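You operate a simulated robot arm through the tools that you are given. There is no shell and no other tool.

The job below is to be done with a simulated robot arm. You get a single attempt, and the scene is never put back.

TASK
Wind about 30 m at speed 3 and put the brake on.
Fine: zero the counter first; stop the winder before you brake.

The check looks at the end state, three seconds after you hand in, the way a careful person would. Anything else that was tipped, shoved, dropped, spilled or broken makes it a failure.

THE ROBOT
A 7-joint arm with a two-finger parallel gripper, fixed in place. Base frame: the origin is at the foot of the arm, x ahead of it, y to its left, z up. Units: cm, rad, N and s.
With the tool pointing down near the work surface it reaches from about 44 to 92 cm from the base axis. Its first joint turns from -2.496 to 2.496 rad. Payload 3 kg.
Tool frame: the origin (TCP) lies between the finger pads and is the grasp point; the fingertips stand 3 cm ahead of it; z points along the fingers, y is the line along which they close. Largest opening 9.4 cm; finger width 2.8, thickness 1; the body of the gripper, 5 by 9.6 cm, starts 5.5 cm behind the TCP.
Orientation is told as [roll, pitch, yaw] about the base's x, y, z axes, in that order, counted from this pose: with the fingers straight down and closing along the base's y, the tool's x points along the base's -x, its y along +y and its z along -z.

THE INTERFACE
- The arm moves only by the tool nudge_tool. Its arguments are lists of equal length, an entry for each row: "travel": the shift along the base's x, y, z in cm, a list of three; "rot": the turn, a rotation vector about the base's x, y, z in degrees, a list of three. In form: {"travel": [[dx, dy, dz], ...], "rot": [[rx, ry, rz], ...]}. A call has 1 to 20 rows; each row shifts and turns the commanded pose from where the row before left it. "jaw" is the finger opening in cm, from 0 to 9.4, set as the call begins (left out, the last holds). A row lasts 0.2 s, in which the tool goes at most 5 cm and 0.15 rad; a call with a longer step from one row to the next is refused whole, and so is a gripper value outside its range. A pose out of reach is approached as far as the arm can. The call stops where the force on the tool passes 90 N (or 10 N more than at its start, if that is more) or the arm is blocked; 0.2 s more then pass. Each finger travels about 7.2 cm/s and halts on what it meets, pressing with about 31 N; the grip force reading is that of the motor and also rises with nothing between the fingers. The clock runs only during rows and for 0.2 s after the last one: add rows that do not move to give the fingers time. The reply holds the time, the measured pose of the TCP, the force on the tool along the base axes, the opening and the grip force, in the units named above and with some noise, with the torque about the TCP (base axes, N m) and any sound that the robot's microphone picked up, and new pictures: "views" is both (left out), scene, wrist or none.
- Cameras (640 x 400 px; columns grow to the right, rows downward): "scene" is fixed at [21.9, -49.98, 151.8]; the picture's right is [0.87, -0.50, 0.00], its down [-0.25, -0.44, -0.86] and it looks along [0.43, 0.75, -0.51] (base axes); focal length 339 px, centre (320, 200). "wrist" rides on the gripper at [7.6, 1.4, -10.3] in the tool frame; the picture's right is [-0.18, 0.98, 0.00], its down [-0.75, -0.14, -0.64] and it looks along [-0.63, -0.12, 0.77] (tool axes); focal length 243 px, centre (320, 200). There is no depth. A picture from a camera that has moved, and an enlarged one, comes with that camera's place and axes in the base frame and with its lens.
- zoom(camera, box): a new picture of the part [left, top, right, bottom] of that camera's present view, enlarged. No time passes.
- sign_off(): hands the job in; it is judged then, once.

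Places have to be worked out from the pictures, the camera data and where the tool is seen. Open the gripper and draw the arm clear of the work before you hand the job in, unless the task says otherwise.

The tools are called after "Emit:" as a command line: name --argument value ..., lists and objects as JSON in quotes. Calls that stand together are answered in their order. nudge_tool: Moves the arm, as the interface text tells. Its arguments: {"type":"object","properties":{"travel":{"type":"array"},"rot":{"type":"array"},"jaw":{"type":"number"},"views":{"type":"string","enum":["both","scene","wrist","none"]}},"required":["travel","rot"]} The other tools are called the same way: zoom (camera, box) takes an enlarged picture of a part of a camera's view; sign_off () hands the job in.

At the start:

```text
clock: 0.0
tool_pos: [44.17, 26.57, 115.37]
ee_rot: [0.0, 0.0, 0.0]
force: [-0.6, -0.2, 0.2]
ft_torque: [0.02, -0.02, 0.03]
finger_gap: 9.4
finger_force: 0.2
```

scene: 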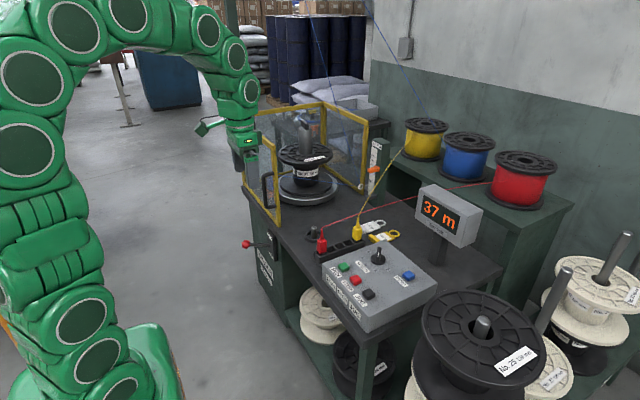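
wrist: 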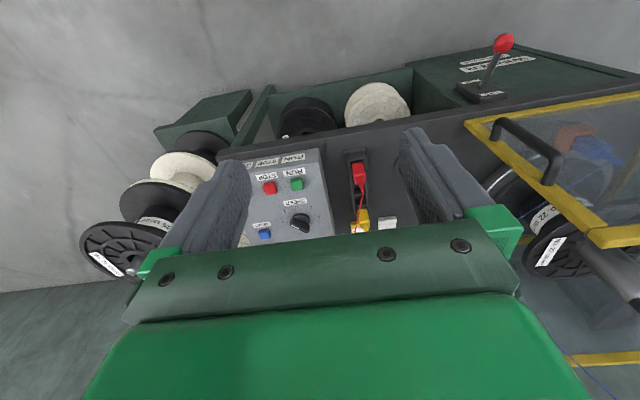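

I start by looking closely at the panel, display, guard and brake lever before I move anything.

Emit:
zoom --camera "scene" --box '[300, 170, 500, 340]'

Emit:
zoom --camera "scene" --box '[220, 90, 420, 290]'

Emit:
zoom --camera "wrist" --box '[220, 130, 420, 255]'

Emit:
zoom --camera "wrist" --box '[420, 20, 640, 160]'

```text
2.35 times, centred on (400, 255) of scene
camera zoom: at [21.9, -49.98, 151.8], right [0.87, -0.5, 0.0], down [-0.25, -0.44, -0.86], along [0.43, 0.75, -0.51], focal length 798 px, centre (132, 71)
```

zoom: 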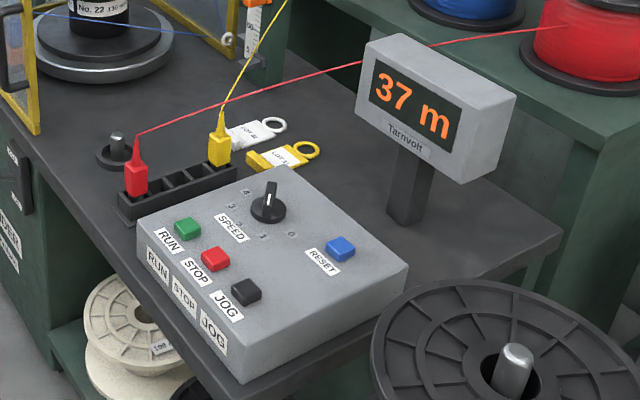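

```text
2.00 times, centred on (320, 190) of scene
camera zoom: at [21.9, -49.98, 151.8], right [0.87, -0.5, 0.0], down [-0.25, -0.44, -0.86], along [0.43, 0.75, -0.51], focal length 678 px, centre (320, 220)
```

zoom: 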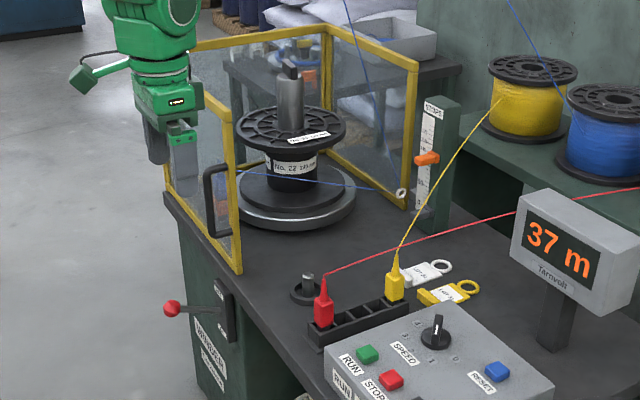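

```text
3.20 times, centred on (320, 192) of wrist
camera zoom: at [36.53, 28.06, 125.76], right [0.18, 0.98, 0.0], down [0.75, -0.14, 0.64], along [0.63, -0.12, -0.77], focal length 776 px, centre (320, 224)
```

zoom: 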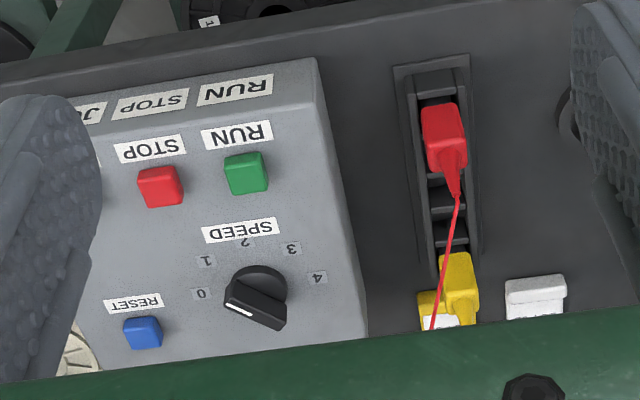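

```text
2.86 times, centred on (530, 90) of wrist
camera zoom: at [36.53, 28.06, 125.76], right [0.18, 0.98, 0.0], down [0.75, -0.14, 0.64], along [0.63, -0.12, -0.77], focal length 693 px, centre (-280, 514)
```

zoom: 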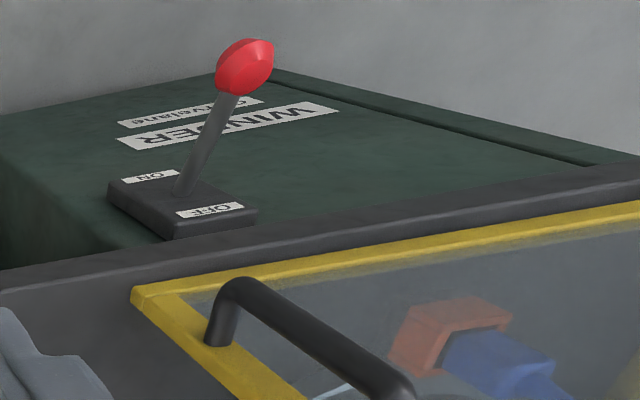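

I need to read the labels on the lever plate and the scale by the guard, and also the tags, so I zoom tighter.

Emit:
zoom --camera "scene" --box '[236, 225, 300, 290]'

Emit:
zoom --camera "wrist" --box '[450, 30, 550, 110]'

Emit:
zoom --camera "scene" --box '[350, 130, 410, 250]'

Emit:
zoom --camera "scene" --box '[300, 215, 400, 280]'

Emit:
zoom --camera "scene" --box '[265, 100, 345, 210]'

Emit:
zoom --camera "scene" --box '[350, 240, 430, 300]'

```text
6.15 times, centred on (268, 258) of scene
camera zoom: at [21.9, -49.98, 151.8], right [0.87, -0.5, 0.0], down [-0.25, -0.44, -0.86], along [0.43, 0.75, -0.51], focal length 2086 px, centre (640, -154)
```

zoom: 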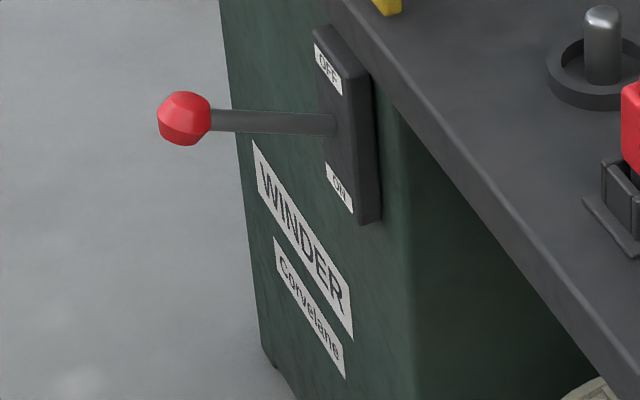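

```text
5.00 times, centred on (500, 70) of wrist
camera zoom: at [36.53, 28.06, 125.76], right [0.18, 0.98, 0.0], down [0.75, -0.14, 0.64], along [0.63, -0.12, -0.77], focal length 1213 px, centre (-580, 850)
```

zoom: 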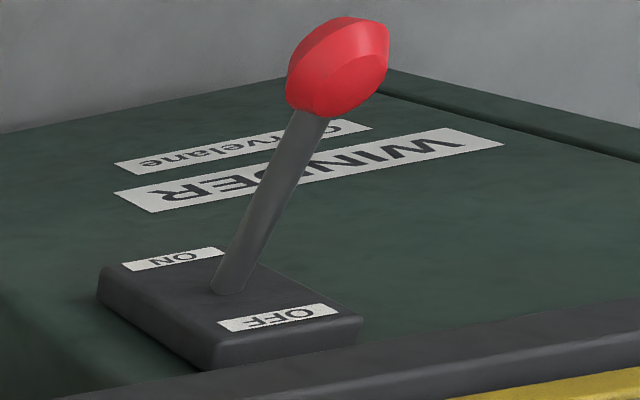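

```text
3.33 times, centred on (380, 190) of scene
camera zoom: at [21.9, -49.98, 151.8], right [0.87, -0.5, 0.0], down [-0.25, -0.44, -0.86], along [0.43, 0.75, -0.51], focal length 1130 px, centre (120, 233)
```

zoom: 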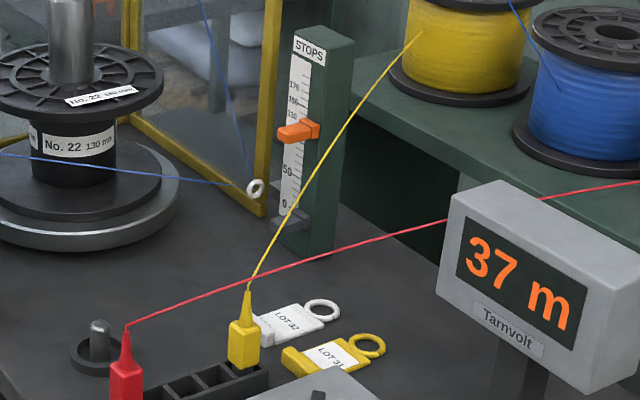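

```text
6.15 times, centred on (350, 248) of scene
camera zoom: at [21.9, -49.98, 151.8], right [0.87, -0.5, 0.0], down [-0.25, -0.44, -0.86], along [0.43, 0.75, -0.51], focal length 2086 px, centre (135, -92)
```

zoom: 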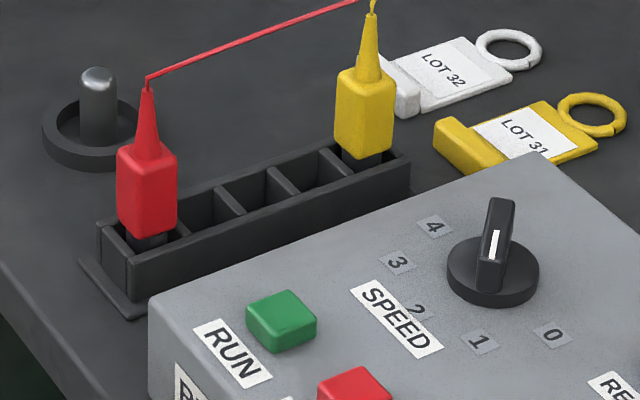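

```text
3.64 times, centred on (305, 155) of scene
camera zoom: at [21.9, -49.98, 151.8], right [0.87, -0.5, 0.0], down [-0.25, -0.44, -0.86], along [0.43, 0.75, -0.51], focal length 1233 px, centre (374, 364)
```

zoom: 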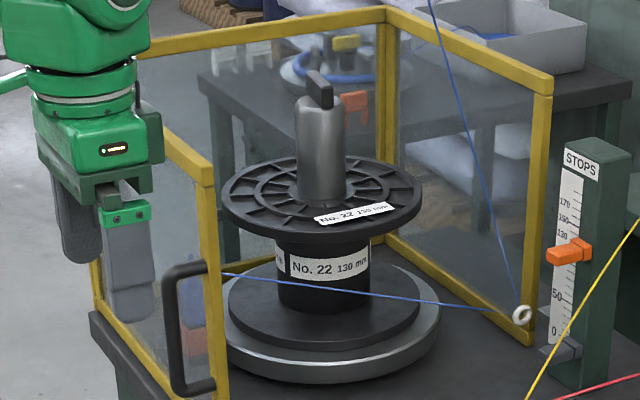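

```text
6.67 times, centred on (390, 270) of scene
camera zoom: at [21.9, -49.98, 151.8], right [0.87, -0.5, 0.0], down [-0.25, -0.44, -0.86], along [0.43, 0.75, -0.51], focal length 2260 px, centre (-147, -267)
```

zoom: 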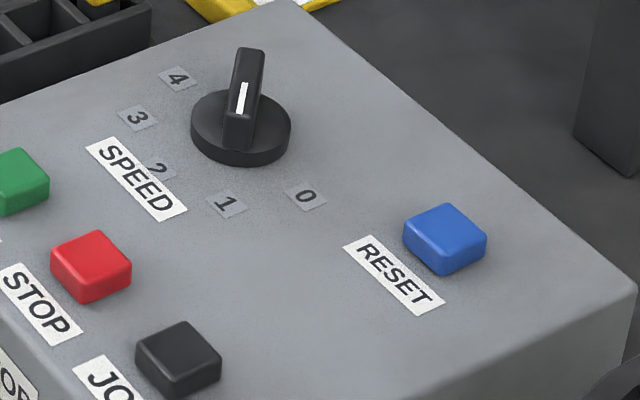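

The panel triangulates to about z 80: RUN (68.4,16.4), STOP (68.5,10), SPEED knob (80.5,14.4) and RESET (83.6,3.4). The lever ball is near (53,69,58), tilted up towards OFF. I move above the panel to look more closely.

Emit:
nudge_tool --travel '[[4, -2, -1], [4, -2, -1], [4, -2, -1], [4, -2, -1], [4, -2, -2], [4, -1, -2], [3, -1, -2], [0, 0, 0]]' --rot '[[0, 0, 0], [0, 0, 0], [0, 0, 0], [0, 0, 0], [0, 0, 0], [0, 0, 0], [0, 0, 0], [0, 0, 0]]' --views "both"

```text
clock: 1.8
tool_pos: [71.12, 14.47, 105.27]
ee_rot: [-0.001, 0.0, 0.001]
force: [1.0, 0.3, 0.5]
ft_torque: [-0.03, -0.02, -0.01]
finger_gap: 9.4
finger_force: 0.1
camera wrist: at [63.44, 16.18, 115.65], right [0.18, 0.98, 0.0], down [0.75, -0.14, 0.64], along [0.63, -0.12, -0.77], focal length 243 px, centre (320, 200)
```

scene: 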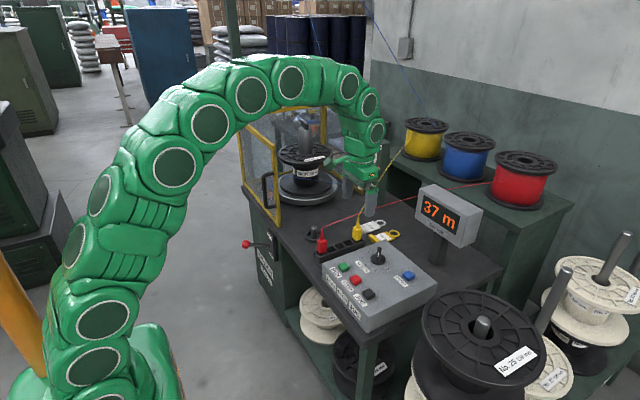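
wrist: 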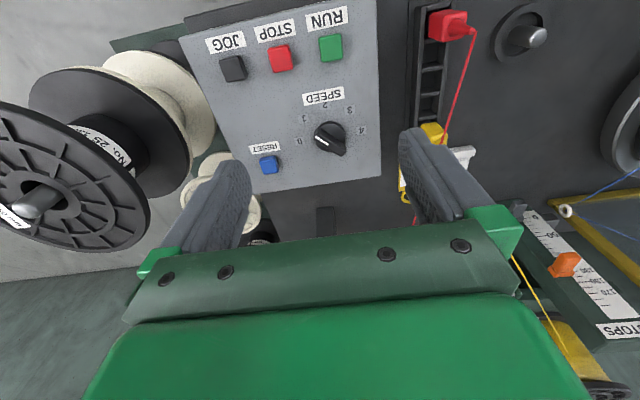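

The panel is in full view now; I zoom in on the knob, the button row and the peg.

Emit:
zoom --camera "wrist" --box '[230, 80, 390, 180]'

Emit:
zoom --camera "wrist" --box '[400, 0, 560, 100]'

Emit:
zoom --camera "wrist" --box '[500, 180, 640, 340]'

Emit:
zoom --camera "scene" --box '[230, 90, 340, 210]'

```text
4.00 times, centred on (310, 130) of wrist
camera zoom: at [63.44, 16.18, 115.65], right [0.18, 0.98, 0.0], down [0.75, -0.14, 0.64], along [0.63, -0.12, -0.77], focal length 970 px, centre (360, 480)
```

zoom: 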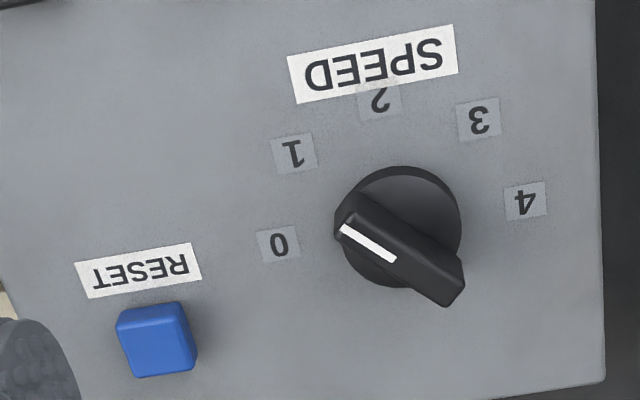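

```text
4.00 times, centred on (480, 50) of wrist
camera zoom: at [63.44, 16.18, 115.65], right [0.18, 0.98, 0.0], down [0.75, -0.14, 0.64], along [0.63, -0.12, -0.77], focal length 970 px, centre (-320, 800)
```

zoom: 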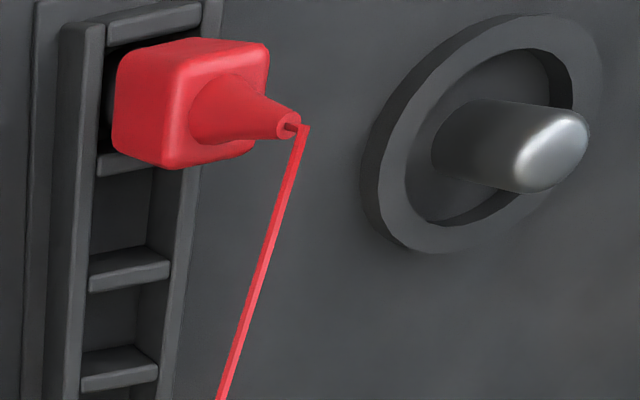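

```text
2.50 times, centred on (570, 260) of wrist
camera zoom: at [63.44, 16.18, 115.65], right [0.18, 0.98, 0.0], down [0.75, -0.14, 0.64], along [0.63, -0.12, -0.77], focal length 606 px, centre (-305, 50)
```

zoom: 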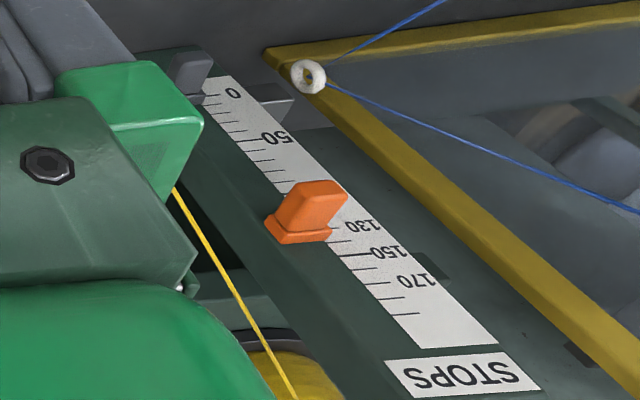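

```text
3.33 times, centred on (285, 150) of scene
camera zoom: at [21.9, -49.98, 151.8], right [0.87, -0.5, 0.0], down [-0.25, -0.44, -0.86], along [0.43, 0.75, -0.51], focal length 1130 px, centre (437, 367)
```

zoom: 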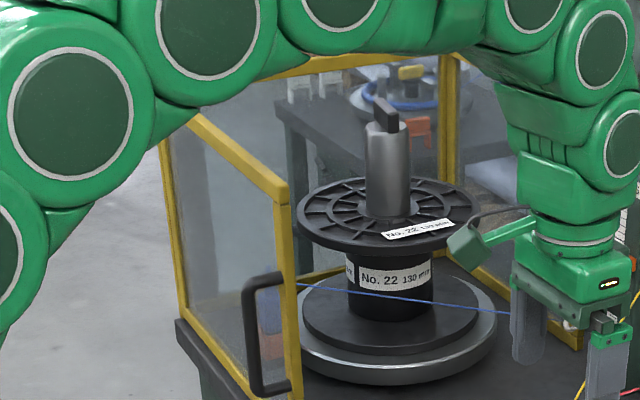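

The rays put the knob axis at (81, 14.45), with the pointer on speed 1 and the 3 mark 90° clockwise from it. Speeds sit 45° apart, 0 at -y and 4 at +y. First I close the fingers and go above RESET at about (83.5, 3.45).

Emit:
nudge_tool --travel '[[3.1, -2.75, -2], [3.1, -2.75, -2], [3.1, -2.75, -2], [3.08, -2.77, -2], [0, 0, -3.7], [0, 0, -3.7], [0, 0, -2.9], [0, 0, 0]]' --rot '[[0, 0, 0], [0, 0, 0], [0, 0, 0], [0, 0, 0], [0, 0, 0], [0, 0, 0], [0, 0, 0], [0, 0, 0]]' --jaw 0 --views "both"

```text
clock: 3.6
tool_pos: [83.55, 3.61, 87.06]
ee_rot: [-0.002, 0.0, -0.001]
force: [0.5, 0.2, 0.6]
ft_torque: [0.01, 0.0, -0.03]
finger_gap: 0.0
finger_force: 31.1
camera wrist: at [76.07, 5.13, 97.43], right [0.18, 0.98, 0.0], down [0.75, -0.14, 0.64], along [0.63, -0.12, -0.77], focal length 243 px, centre (320, 200)
```

scene: 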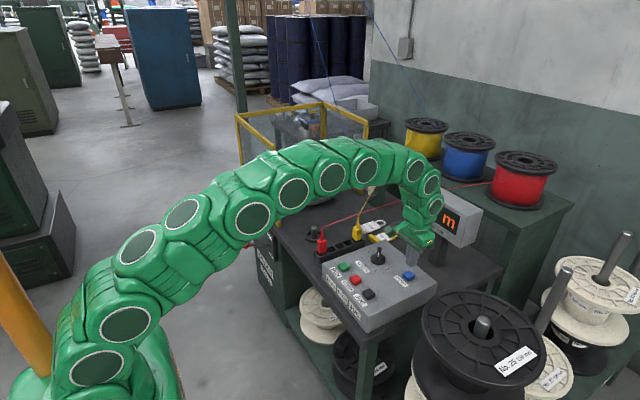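
wrist: 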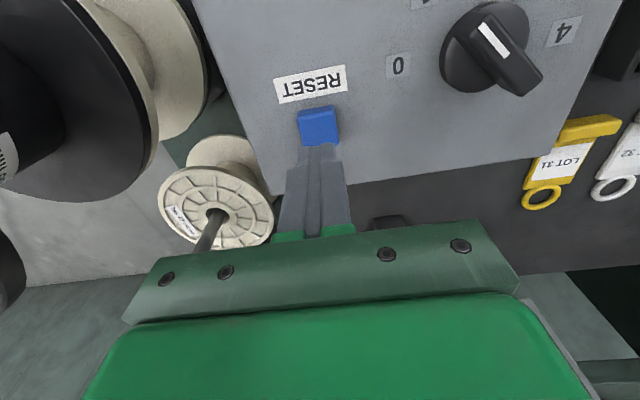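

Fingertips sit over the blue button, about 0.4 cm too far in x. I correct that and descend in small steps onto RESET.

Emit:
nudge_tool --travel '[[-0.45, 0, -1.8], [0, 0, -1.5], [0, 0, -0.3], [0, 0, -0.3], [0, 0, -0.2], [0, 0, 0]]' --rot '[[0, 0, 0], [0, 0, 0], [0, 0, 0], [0, 0, 0], [0, 0, 0], [0, 0, 0]]' --views "both"

```text
clock: 5.0
tool_pos: [83.1, 3.53, 83.05]
ee_rot: [0.001, -0.001, 0.001]
force: [5.4, -1.0, 10.0]
ft_torque: [-0.02, -0.12, 0.02]
finger_gap: 0.01
finger_force: 31.2
heard: click
camera wrist: at [75.51, 5.09, 93.33], right [0.18, 0.98, 0.0], down [0.75, -0.14, 0.64], along [0.63, -0.12, -0.77], focal length 243 px, centre (320, 200)
```

scene: 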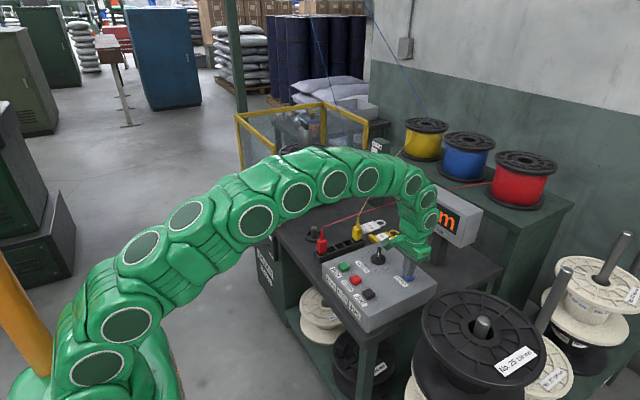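
wrist: 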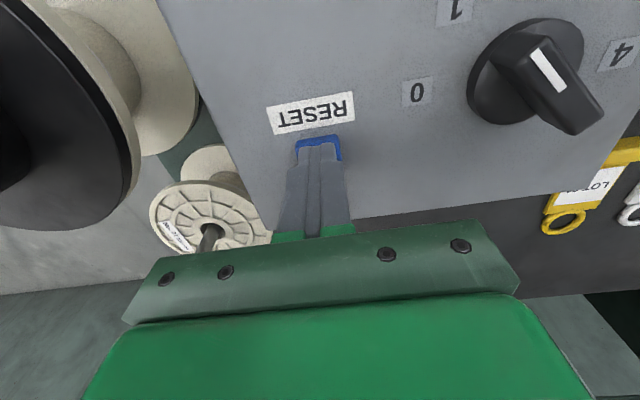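

A click was heard with about 10 N of contact at tip height 80. I lift off, back away and read the counter.

Emit:
nudge_tool --travel '[[0, 0, 2], [0, 0, 3], [-3, 3, 3.5], [-3, 3, 3], [0, 2, 0], [0, 0, 0]]' --rot '[[0, 0, 0], [0, 0, 0], [0, 0, 7.5], [0, 0, 7.5], [0, 0, 7.5], [0, 0, 7.5]]' --jaw 0 --views "both"

```text
refused: row 3 steps farther than a row can; nothing moved
```

My diagonal row was over 5 cm, so I split it into shorter steps.

Emit:
nudge_tool --travel '[[0, 0, 2], [0, 0, 3], [-2, 2, 3], [-2, 2, 3], [-2, 2, 0], [0, 2, 0], [0, 0, 0]]' --rot '[[0, 0, 0], [0, 0, 0], [0, 0, 7.5], [0, 0, 7.5], [0, 0, 7.5], [0, 0, 7.5], [0, 0, 0]]' --jaw 0 --views "both"

```text
clock: 6.6
tool_pos: [76.85, 11.47, 94.1]
ee_rot: [-0.001, -0.001, 0.524]
force: [-0.8, 0.8, 0.6]
ft_torque: [0.02, 0.0, 0.05]
finger_gap: 0.03
finger_force: 30.5
camera wrist: at [69.53, 8.95, 104.43], right [-0.33, 0.94, 0.0], down [0.72, 0.26, 0.64], along [0.61, 0.21, -0.77], focal length 243 px, centre (320, 200)
```

scene: 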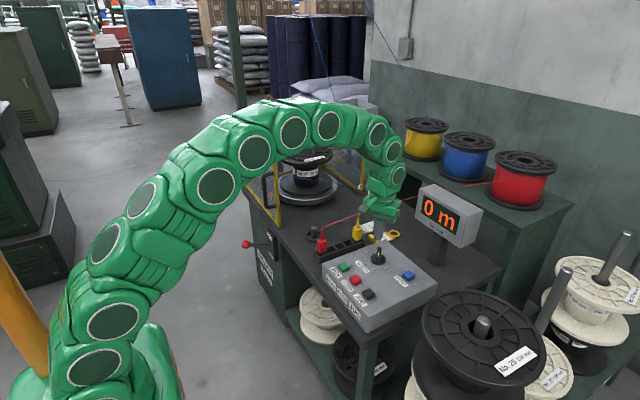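
wrist: 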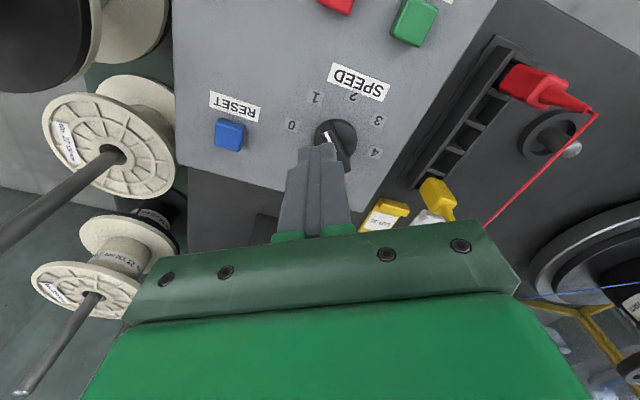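

Counter reads 0 m. Next I open the jaws to about 4 cm, complete the yaw to 45° and go above the knob at (81, 14.45).

Emit:
nudge_tool --travel '[[2.1, 1.5, 0], [2.0, 1.5, 0], [0, 0, -2], [0, 0, -2], [0, 0, 0]]' --rot '[[0, 0, 7.5], [0, 0, 7.5], [0, 0, 0], [0, 0, 0], [0, 0, 0]]' --jaw 4.5 --views "wrist"

```text
clock: 7.8
tool_pos: [81.15, 14.54, 90.16]
ee_rot: [0.001, 0.0, 0.784]
force: [-0.1, -0.3, 0.2]
ft_torque: [0.02, -0.01, -0.03]
finger_gap: 4.48
finger_force: 0.1
camera wrist: at [74.86, 10.23, 100.39], right [-0.57, 0.82, 0.0], down [0.63, 0.43, 0.64], along [0.53, 0.36, -0.77], focal length 243 px, centre (320, 200)
```

wrist: 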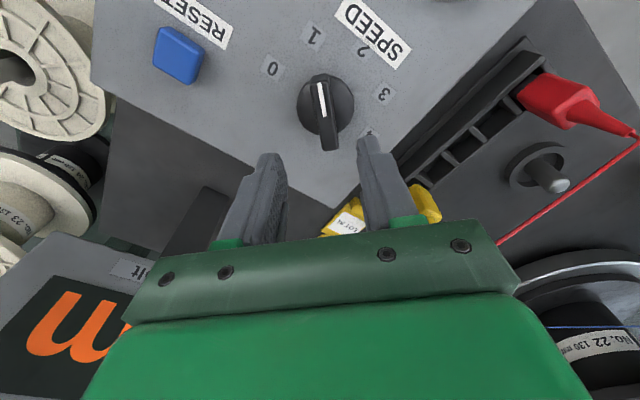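

The bar is aligned with the jaws; I zoom to measure the lateral offset before descending.

Emit:
zoom --camera "wrist" --box '[240, 40, 400, 180]'

```text
2.86 times, centred on (320, 110) of wrist
camera zoom: at [74.86, 10.23, 100.39], right [-0.57, 0.82, 0.0], down [0.63, 0.43, 0.64], along [0.53, 0.36, -0.77], focal length 693 px, centre (320, 457)
```

zoom: 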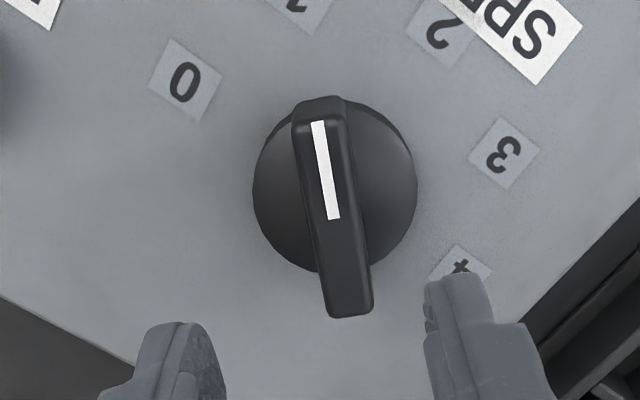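

Knob centre is (80.55, 14.6), bar 5.5 cm long at about 45°. I shift -0.6 in x and lower the open fingers so the tips are near z 80.4 on either side of the bar.

Emit:
nudge_tool --travel '[[-0.6, 0.05, 0], [0, 0, -2.5], [0, 0, -2.5], [0, 0, -1.2], [0, 0, -0.5], [0, 0, 0]]' --rot '[[0, 0, 0], [0, 0, 0], [0, 0, 0], [0, 0, 0], [0, 0, 0], [0, 0, 0]]' --views "both"

```text
clock: 9.2
tool_pos: [80.52, 14.61, 83.39]
ee_rot: [0.001, 0.0, 0.786]
force: [0.2, 0.6, 0.3]
ft_torque: [-0.02, -0.01, -0.02]
finger_gap: 4.51
finger_force: 0.1
camera wrist: at [74.19, 10.25, 93.71], right [-0.56, 0.83, 0.0], down [0.63, 0.43, 0.64], along [0.53, 0.36, -0.77], focal length 243 px, centre (320, 200)
```

scene: 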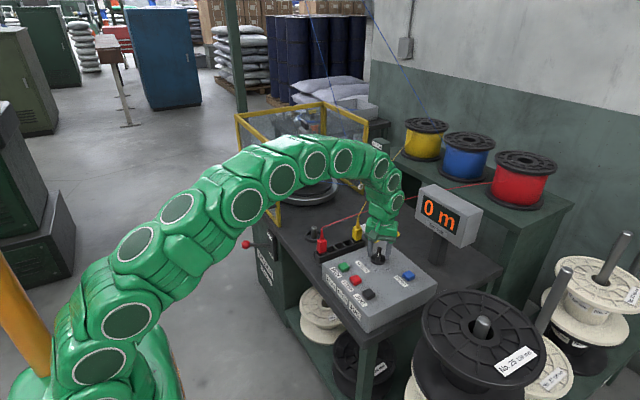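
wrist: 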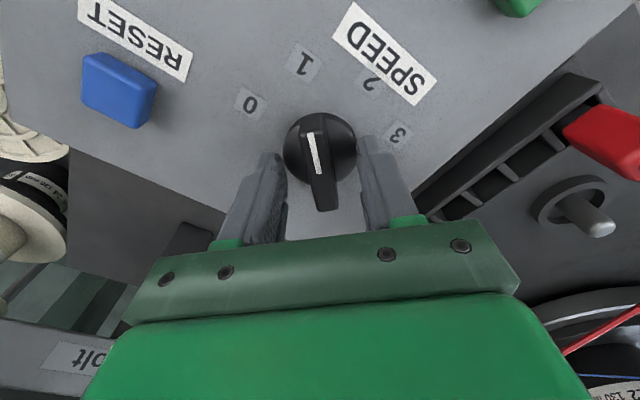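

The bar stands between the fingers with no contact. I close onto it and check the gap.

Emit:
nudge_tool --travel '[[0, 0, -0.2], [0, 0, 0], [0, 0, 0]]' --rot '[[0, 0, 0], [0, 0, 0], [0, 0, 0]]' --jaw 0 --views "wrist"

```text
clock: 10.0
tool_pos: [80.55, 14.45, 83.43]
ee_rot: [-0.003, -0.003, 0.785]
force: [-7.4, 10.0, 48.3]
ft_torque: [0.37, 1.09, 0.0]
finger_gap: 1.39
finger_force: 45.1
camera wrist: at [74.17, 10.33, 93.71], right [-0.57, 0.82, 0.0], down [0.63, 0.43, 0.64], along [0.53, 0.36, -0.76], focal length 243 px, centre (320, 200)
```

wrist: 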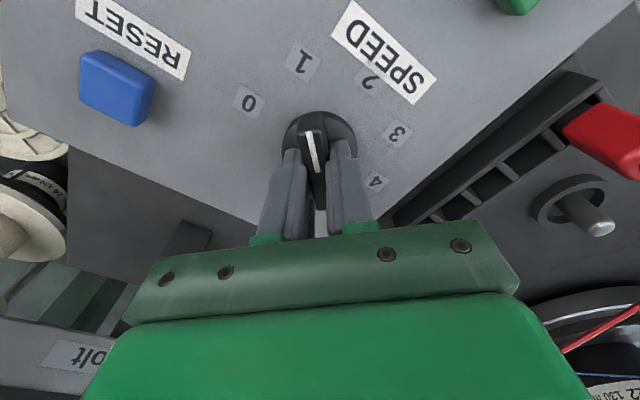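

Gripped at 1.39 cm, but the tips press on the knob's disc with 48 N. I relieve that by 0.3 cm and then turn clockwise, first 45°.

Emit:
nudge_tool --travel '[[0, 0, 0.3], [0, 0, 0], [0, 0, 0], [0, 0, 0], [0, 0, 0], [0, 0, 0], [0, 0, 0], [0, 0, 0]]' --rot '[[0, 0, 0], [0, 0, -7.5], [0, 0, -7.5], [0, 0, -7.5], [0, 0, -7.5], [0, 0, -7.5], [0, 0, -7.5], [0, 0, 0]]' --views "both"

```text
clock: 11.8
tool_pos: [80.67, 14.54, 83.42]
ee_rot: [0.0, 0.002, -0.002]
force: [31.4, 5.3, -0.5]
ft_torque: [0.21, -1.47, -0.01]
finger_gap: 1.39
finger_force: 45.4
camera wrist: at [73.03, 16.06, 93.73], right [0.19, 0.98, 0.0], down [0.75, -0.14, 0.64], along [0.63, -0.12, -0.77], focal length 243 px, centre (320, 200)
```

scene: 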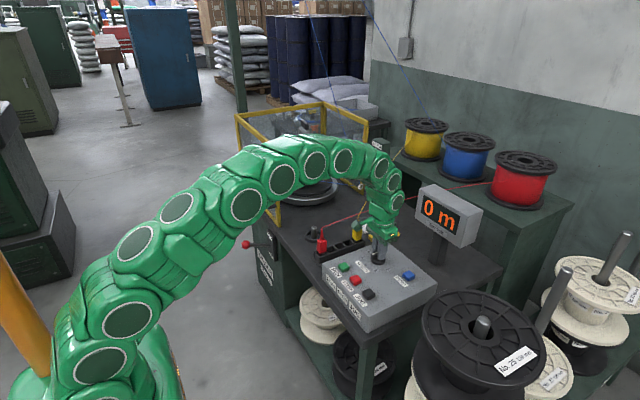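
wrist: 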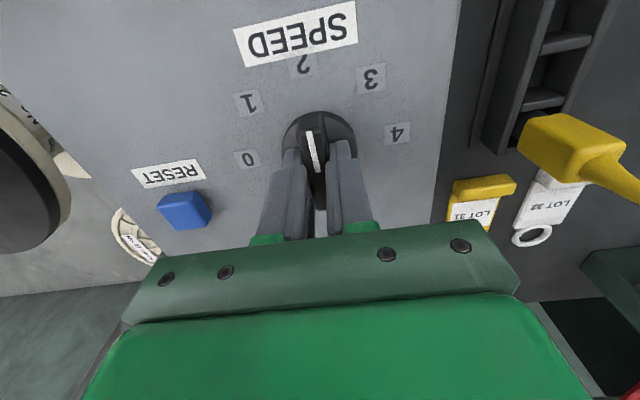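

The knob now points at 2. Side force of 31 N says I'm slightly short in x, so I ease +0.15 and turn another 45° to 3.

Emit:
nudge_tool --travel '[[0.15, 0, 0], [0, 0, 0], [0, 0, 0], [0, 0, 0], [0, 0, 0], [0, 0, 0], [0, 0, 0]]' --rot '[[0, 0, -7.5], [0, 0, -7.5], [0, 0, -7.5], [0, 0, -7.5], [0, 0, -7.5], [0, 0, -7.5], [0, 0, 0]]' --views "both"

```text
clock: 13.4
tool_pos: [80.67, 14.39, 83.27]
ee_rot: [-0.002, 0.0, -0.787]
force: [-23.5, -31.9, 18.8]
ft_torque: [0.31, 0.63, 0.06]
finger_gap: 1.39
finger_force: 45.2
camera wrist: at [76.27, 20.94, 93.74], right [0.83, 0.56, 0.0], down [0.43, -0.63, 0.64], along [0.36, -0.53, -0.77], focal length 243 px, centre (320, 200)
```

scene: 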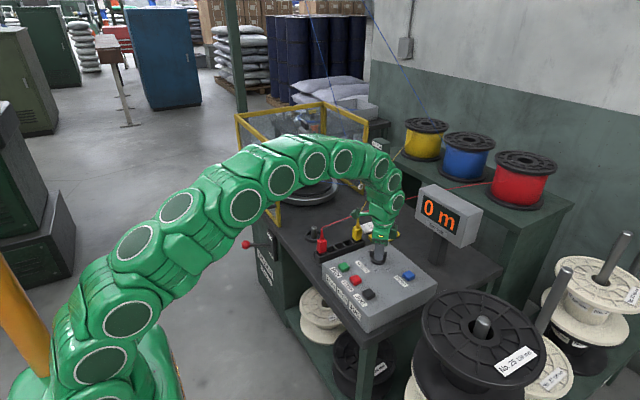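
wrist: 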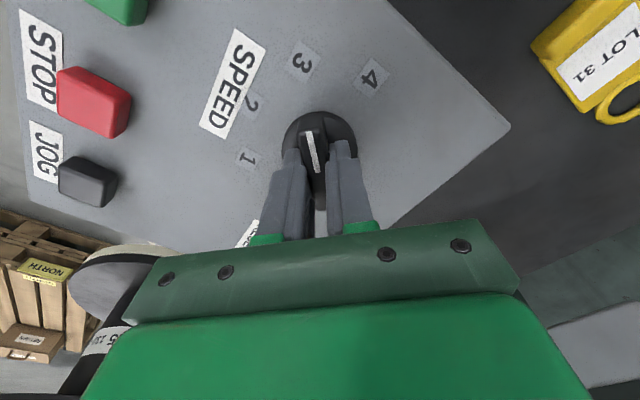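

Pointer is on 3. I open the jaws and lift straight up to check it stayed there.

Emit:
nudge_tool --travel '[[0, 0, 0], [0, 0, 0], [0, 0, 2], [0, 0, 3], [0, 0, 3], [0, 0, 0]]' --rot '[[0, 0, 0], [0, 0, 0], [0, 0, 0], [0, 0, 0], [0, 0, 0], [0, 0, 0]]' --jaw 4.5 --views "both"

Emit:
zoom --camera "wrist" --box '[200, 30, 420, 170]'

```text
clock: 14.8
tool_pos: [80.66, 14.6, 91.37]
ee_rot: [0.001, 0.0, -0.785]
force: [0.3, 0.1, 0.2]
ft_torque: [0.01, 0.03, -0.01]
finger_gap: 4.49
finger_force: 0.0
camera wrist: at [76.27, 21.08, 101.63], right [0.83, 0.56, 0.0], down [0.43, -0.63, 0.64], along [0.36, -0.53, -0.77], focal length 243 px, centre (320, 200)
```

scene: 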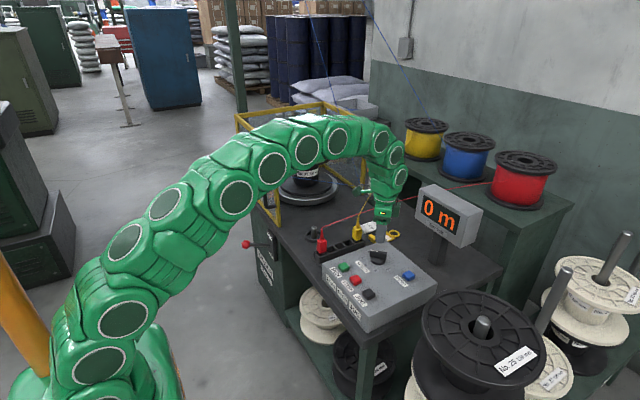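
wrist: 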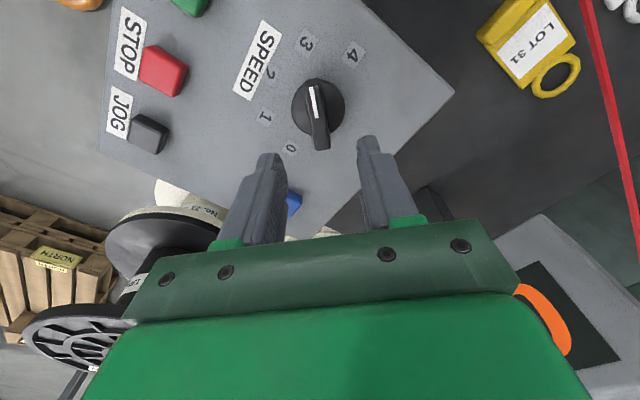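

```text
2.86 times, centred on (310, 100) of wrist
camera zoom: at [76.27, 21.08, 101.63], right [0.83, 0.56, 0.0], down [0.43, -0.63, 0.64], along [0.36, -0.53, -0.77], focal length 693 px, centre (349, 486)
```

zoom: 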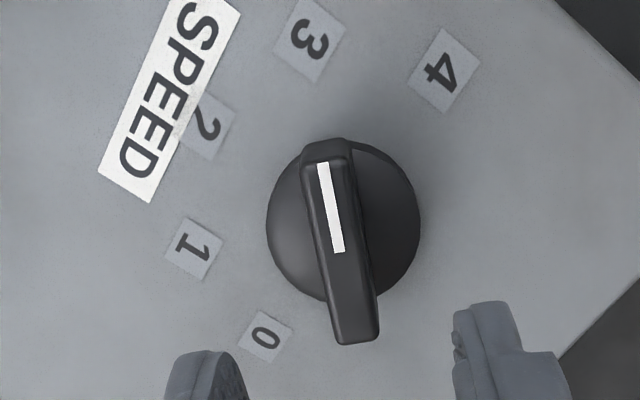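

Speed is set to 3. Next I close the fingers, turn back to yaw 0, and go above RUN at about (68.55, 16.5).

Emit:
nudge_tool --travel '[[-2, 0.3, 0], [-2, 0.3, 0], [-2, 0.3, 0], [-2, 0.3, 0], [-2, 0.3, -2], [-2.1, 0.3, -2], [0, 0, -1.3], [0, 0, 0]]' --rot '[[0, 0, 7.5], [0, 0, 7.5], [0, 0, 7.5], [0, 0, 7.5], [0, 0, 7.5], [0, 0, 7.5], [0, 0, 0], [0, 0, 0]]' --jaw 0 --views "both"

```text
clock: 16.6
tool_pos: [68.56, 16.4, 86.03]
ee_rot: [0.0, 0.001, 0.0]
force: [0.0, 0.1, -0.9]
ft_torque: [-0.01, 0.0, 0.02]
finger_gap: 0.0
finger_force: 30.8
camera wrist: at [61.03, 17.93, 96.5], right [0.18, 0.98, 0.0], down [0.75, -0.14, 0.64], along [0.63, -0.12, -0.77], focal length 243 px, centre (320, 200)
```

scene: 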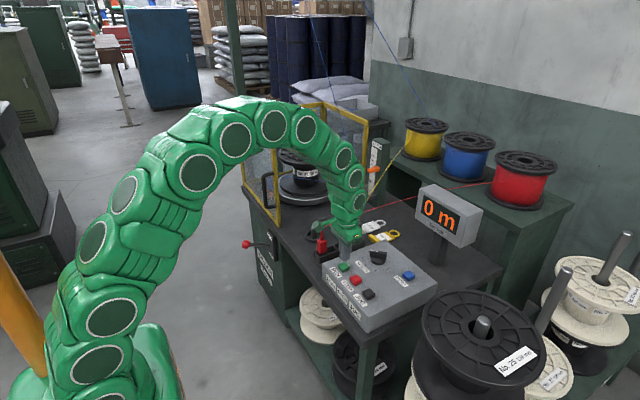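
wrist: 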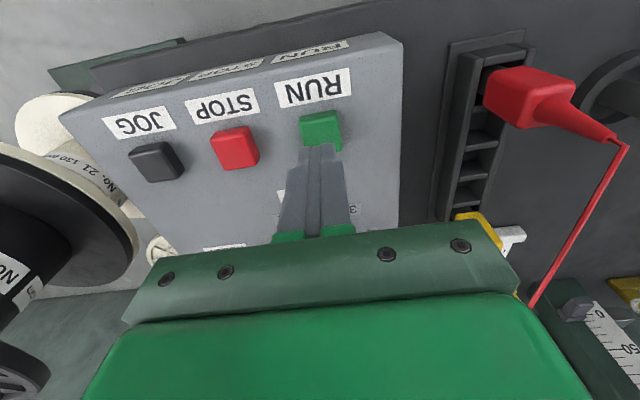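

The green button centres near (68.1, 16.7). I press RUN down to tip z ~79.9, then lift and move straight to hover over STOP, ready to end the run.

Emit:
nudge_tool --travel '[[-0.4, 0.25, -1.8], [0, 0, -0.8], [0, 0, -0.3], [0, 0, -0.25], [0, 0, 0], [0, 0, 2.5], [0.05, -3.3, 0], [0.05, -3.4, 0]]' --rot '[[0, 0, 0], [0, 0, 0], [0, 0, 0], [0, 0, 0], [0, 0, 0], [0, 0, 0], [0, 0, 0], [0, 0, 0]]' --jaw 0 --views "both"

```text
clock: 18.4
tool_pos: [68.25, 10.07, 85.51]
ee_rot: [0.0, 0.0, -0.001]
force: [0.1, 0.4, -0.9]
ft_torque: [0.02, -0.02, -0.01]
finger_gap: 0.04
finger_force: 30.8
heard: click
camera wrist: at [60.67, 11.53, 95.83], right [0.18, 0.98, 0.0], down [0.75, -0.14, 0.64], along [0.63, -0.12, -0.77], focal length 243 px, centre (320, 200)
```

scene: 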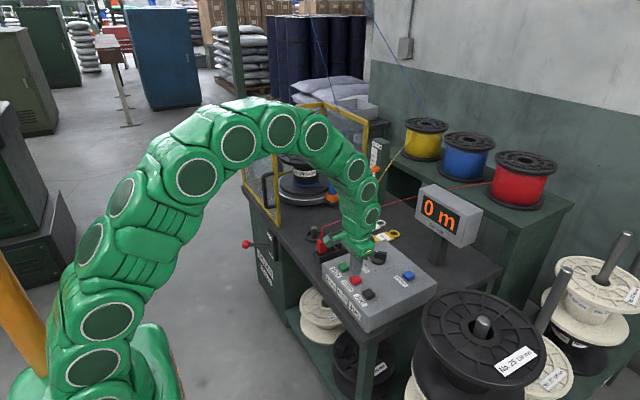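
wrist: 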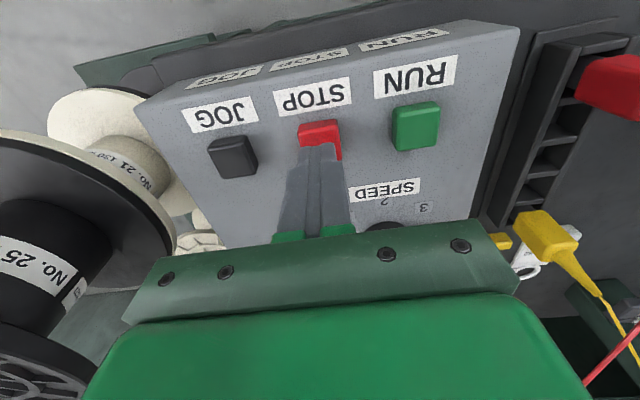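

A click came with RUN but the counter still reads 0 m. I wait one second over STOP and zoom on the spool.

Emit:
nudge_tool --travel '[[0, 0, 0], [0, 0, 0], [0, 0, 0], [0, 0, 0]]' --rot '[[0, 0, 0], [0, 0, 0], [0, 0, 0], [0, 0, 0]]' --views "scene"

Emit:
zoom --camera "scene" --box '[230, 90, 490, 250]'

```text
clock: 19.4
tool_pos: [68.2, 9.9, 85.59]
ee_rot: [-0.001, 0.002, 0.0]
force: [-0.2, -0.1, 0.4]
ft_torque: [0.01, 0.01, 0.01]
finger_gap: 0.01
finger_force: 31.2
```

scene: 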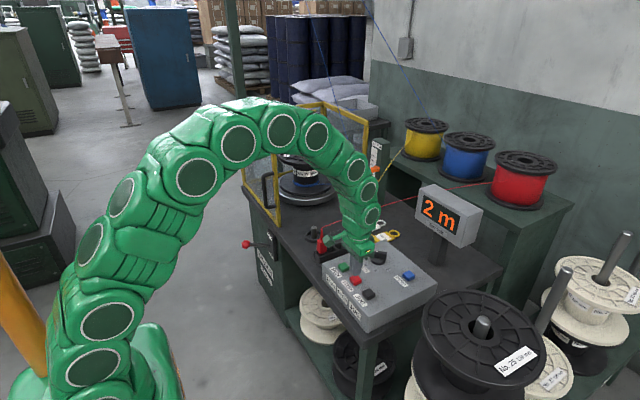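

```text
2.46 times, centred on (360, 170) of scene
camera zoom: at [21.9, -49.98, 151.8], right [0.87, -0.5, 0.0], down [-0.25, -0.44, -0.86], along [0.43, 0.75, -0.51], focal length 835 px, centre (222, 274)
```

zoom: 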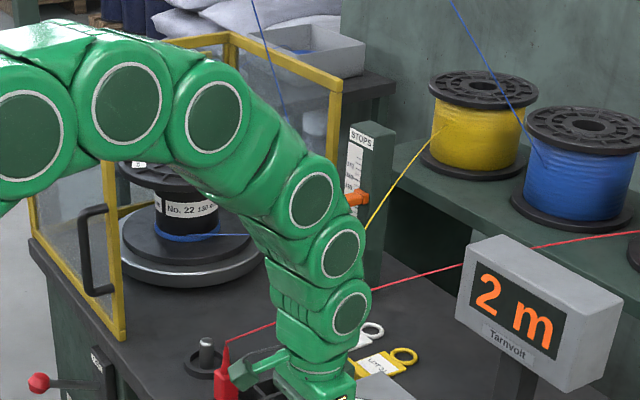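

The winder runs (2 m, blue wire going on), so with the lever at OFF the winder still works, and the lever is the brake. I lower to just above STOP and time the counter rate.

Emit:
nudge_tool --travel '[[0, 0, -1], [0, 0, -0.7], [0, 0, 0], [0, 0, 0], [0, 0, 0], [0, 0, 0], [0, 0, 0], [0, 0, 0], [0, 0, 0]]' --rot '[[0, 0, 0], [0, 0, 0], [0, 0, 0], [0, 0, 0], [0, 0, 0], [0, 0, 0], [0, 0, 0], [0, 0, 0], [0, 0, 0]]' --views "both"

Emit:
zoom --camera "scene" --box '[230, 90, 490, 250]'

```text
clock: 21.4
tool_pos: [68.28, 9.91, 83.96]
ee_rot: [0.0, 0.0, 0.0]
force: [0.2, -0.5, 0.0]
ft_torque: [-0.01, -0.01, 0.0]
finger_gap: 0.0
finger_force: 30.7
camera wrist: at [60.71, 11.42, 94.13], right [0.18, 0.98, 0.0], down [0.75, -0.14, 0.64], along [0.63, -0.12, -0.77], focal length 243 px, centre (320, 200)
```

scene: 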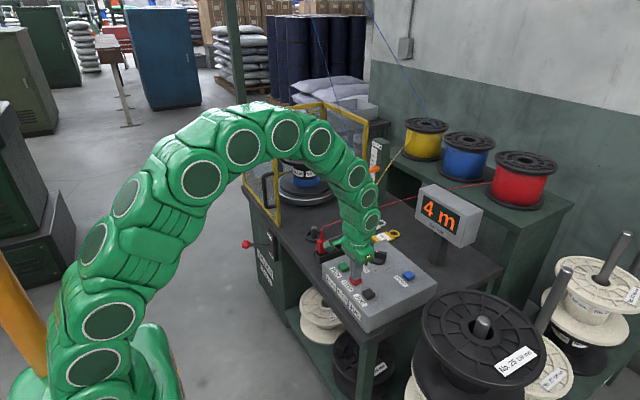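
wrist: 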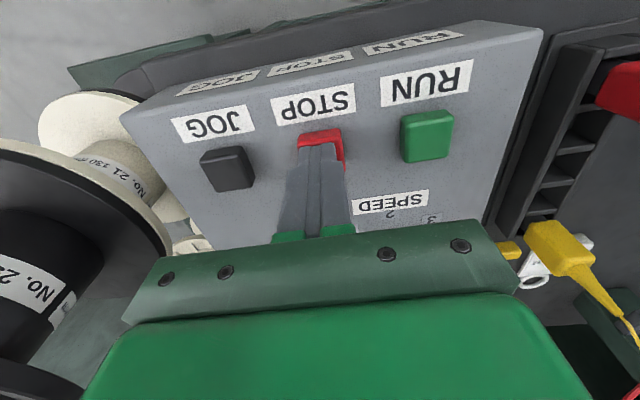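

```text
2.46 times, centred on (360, 170) of scene
camera zoom: at [21.9, -49.98, 151.8], right [0.87, -0.5, 0.0], down [-0.25, -0.44, -0.86], along [0.43, 0.75, -0.51], focal length 835 px, centre (222, 274)
```

zoom: 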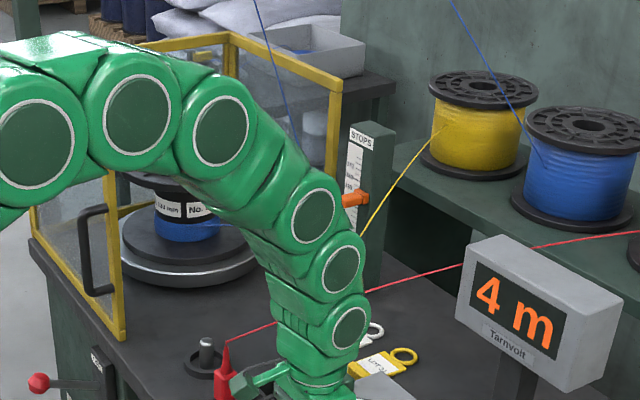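

About 1 to 1.2 m/s. I keep holding just above STOP and watch the counter.

Emit:
nudge_tool --travel '[[0, 0, 0], [0, 0, 0], [0, 0, 0], [0, 0, 0], [0, 0, 0], [0, 0, 0], [0, 0, 0], [0, 0, 0], [0, 0, 0], [0, 0, 0], [0, 0, 0], [0, 0, 0], [0, 0, 0], [0, 0, 0], [0, 0, 0], [0, 0, 0], [0, 0, 0], [0, 0, 0], [0, 0, 0], [0, 0, 0]]' --rot '[[0, 0, 0], [0, 0, 0], [0, 0, 0], [0, 0, 0], [0, 0, 0], [0, 0, 0], [0, 0, 0], [0, 0, 0], [0, 0, 0], [0, 0, 0], [0, 0, 0], [0, 0, 0], [0, 0, 0], [0, 0, 0], [0, 0, 0], [0, 0, 0], [0, 0, 0], [0, 0, 0], [0, 0, 0], [0, 0, 0]]' --views "scene"

Emit:
zoom --camera "scene" --box '[230, 90, 490, 250]'

```text
clock: 25.6
tool_pos: [68.35, 9.84, 83.76]
ee_rot: [-0.001, 0.0, 0.002]
force: [0.4, 0.6, 0.3]
ft_torque: [0.01, 0.01, 0.02]
finger_gap: 0.0
finger_force: 30.6
```

scene: 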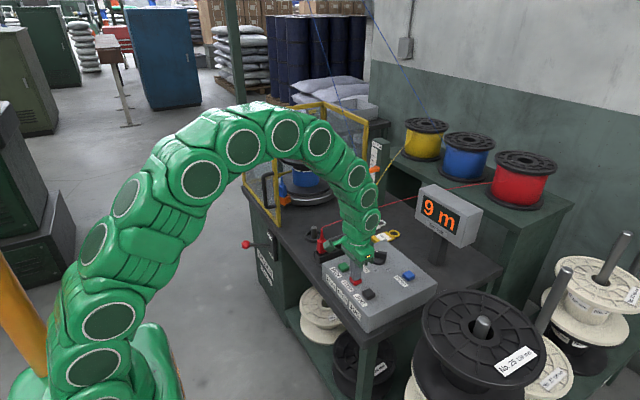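

```text
2.46 times, centred on (360, 170) of scene
camera zoom: at [21.9, -49.98, 151.8], right [0.87, -0.5, 0.0], down [-0.25, -0.44, -0.86], along [0.43, 0.75, -0.51], focal length 835 px, centre (222, 274)
```

zoom: 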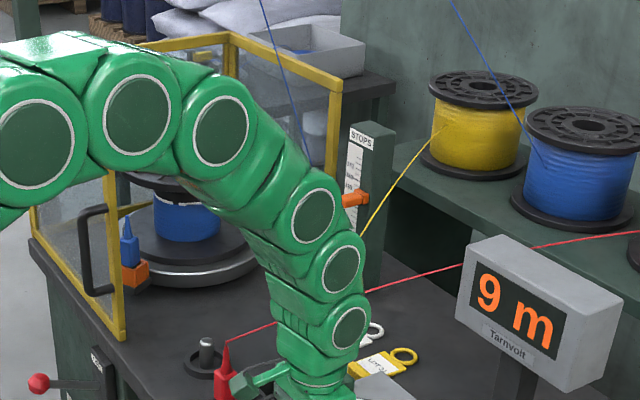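

9 m at 25.6 s, i.e. about 1.2 m/s; 30 m should come near clock 43. I keep waiting.

Emit:
nudge_tool --travel '[[0, 0, 0], [0, 0, 0], [0, 0, 0], [0, 0, 0], [0, 0, 0], [0, 0, 0], [0, 0, 0], [0, 0, 0], [0, 0, 0], [0, 0, 0], [0, 0, 0], [0, 0, 0], [0, 0, 0], [0, 0, 0], [0, 0, 0], [0, 0, 0], [0, 0, 0], [0, 0, 0], [0, 0, 0], [0, 0, 0]]' --rot '[[0, 0, 0], [0, 0, 0], [0, 0, 0], [0, 0, 0], [0, 0, 0], [0, 0, 0], [0, 0, 0], [0, 0, 0], [0, 0, 0], [0, 0, 0], [0, 0, 0], [0, 0, 0], [0, 0, 0], [0, 0, 0], [0, 0, 0], [0, 0, 0], [0, 0, 0], [0, 0, 0], [0, 0, 0], [0, 0, 0]]' --views "scene"

Emit:
zoom --camera "scene" --box '[400, 170, 500, 250]'

```text
clock: 29.8
tool_pos: [68.32, 9.86, 83.81]
ee_rot: [0.0, 0.001, -0.001]
force: [0.2, -0.5, 0.1]
ft_torque: [-0.01, -0.04, 0.02]
finger_gap: 0.0
finger_force: 31.3
```

scene: 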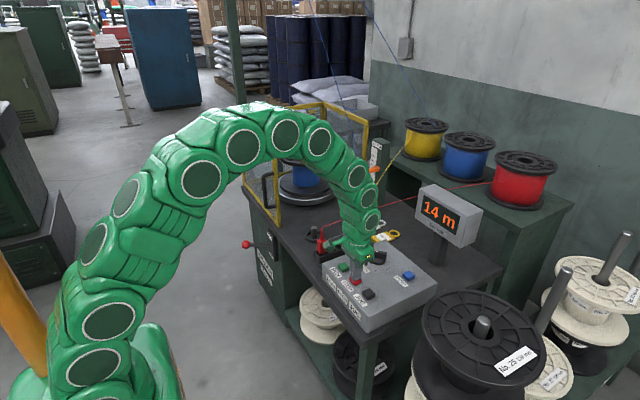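

```text
5.00 times, centred on (450, 210) of scene
camera zoom: at [21.9, -49.98, 151.8], right [0.87, -0.5, 0.0], down [-0.25, -0.44, -0.86], along [0.43, 0.75, -0.51], focal length 1695 px, centre (-330, 150)
```

zoom: 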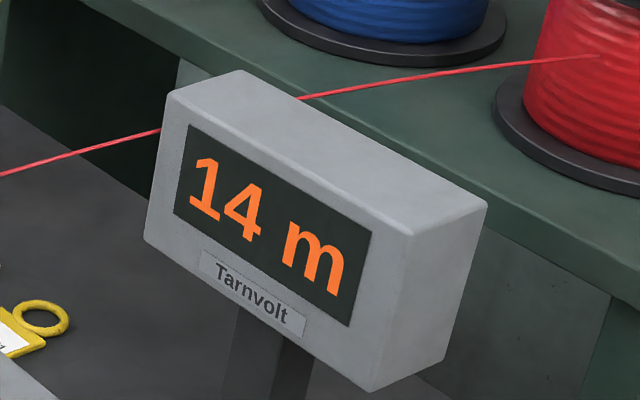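

14 m at 29.8 s, steady at 1.2 m/s. I wait another 4.2 s.

Emit:
nudge_tool --travel '[[0, 0, 0], [0, 0, 0], [0, 0, 0], [0, 0, 0], [0, 0, 0], [0, 0, 0], [0, 0, 0], [0, 0, 0], [0, 0, 0], [0, 0, 0], [0, 0, 0], [0, 0, 0], [0, 0, 0], [0, 0, 0], [0, 0, 0], [0, 0, 0], [0, 0, 0], [0, 0, 0], [0, 0, 0], [0, 0, 0]]' --rot '[[0, 0, 0], [0, 0, 0], [0, 0, 0], [0, 0, 0], [0, 0, 0], [0, 0, 0], [0, 0, 0], [0, 0, 0], [0, 0, 0], [0, 0, 0], [0, 0, 0], [0, 0, 0], [0, 0, 0], [0, 0, 0], [0, 0, 0], [0, 0, 0], [0, 0, 0], [0, 0, 0], [0, 0, 0], [0, 0, 0]]' --views "scene"

Emit:
zoom --camera "scene" --box '[230, 90, 490, 250]'

```text
clock: 34.0
tool_pos: [68.36, 9.89, 83.71]
ee_rot: [0.001, 0.003, 0.001]
force: [0.2, 0.3, 0.1]
ft_torque: [0.01, 0.01, 0.0]
finger_gap: 0.0
finger_force: 30.8
```

scene: 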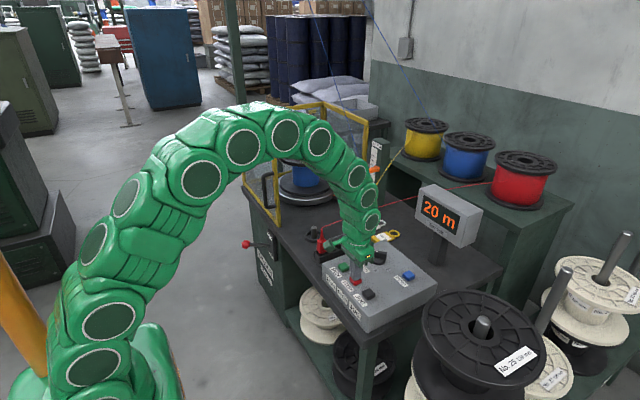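

```text
2.46 times, centred on (360, 170) of scene
camera zoom: at [21.9, -49.98, 151.8], right [0.87, -0.5, 0.0], down [-0.25, -0.44, -0.86], along [0.43, 0.75, -0.51], focal length 835 px, centre (222, 274)
```

zoom: 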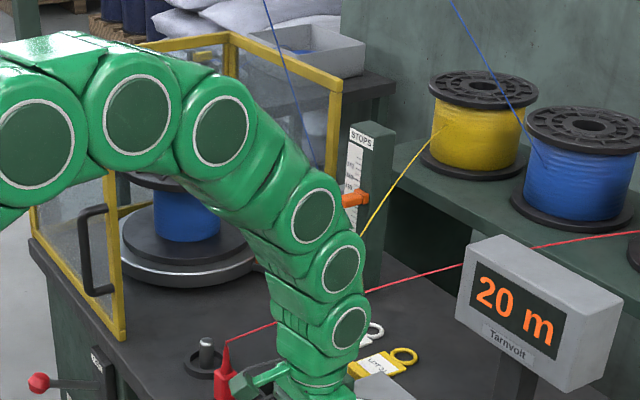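

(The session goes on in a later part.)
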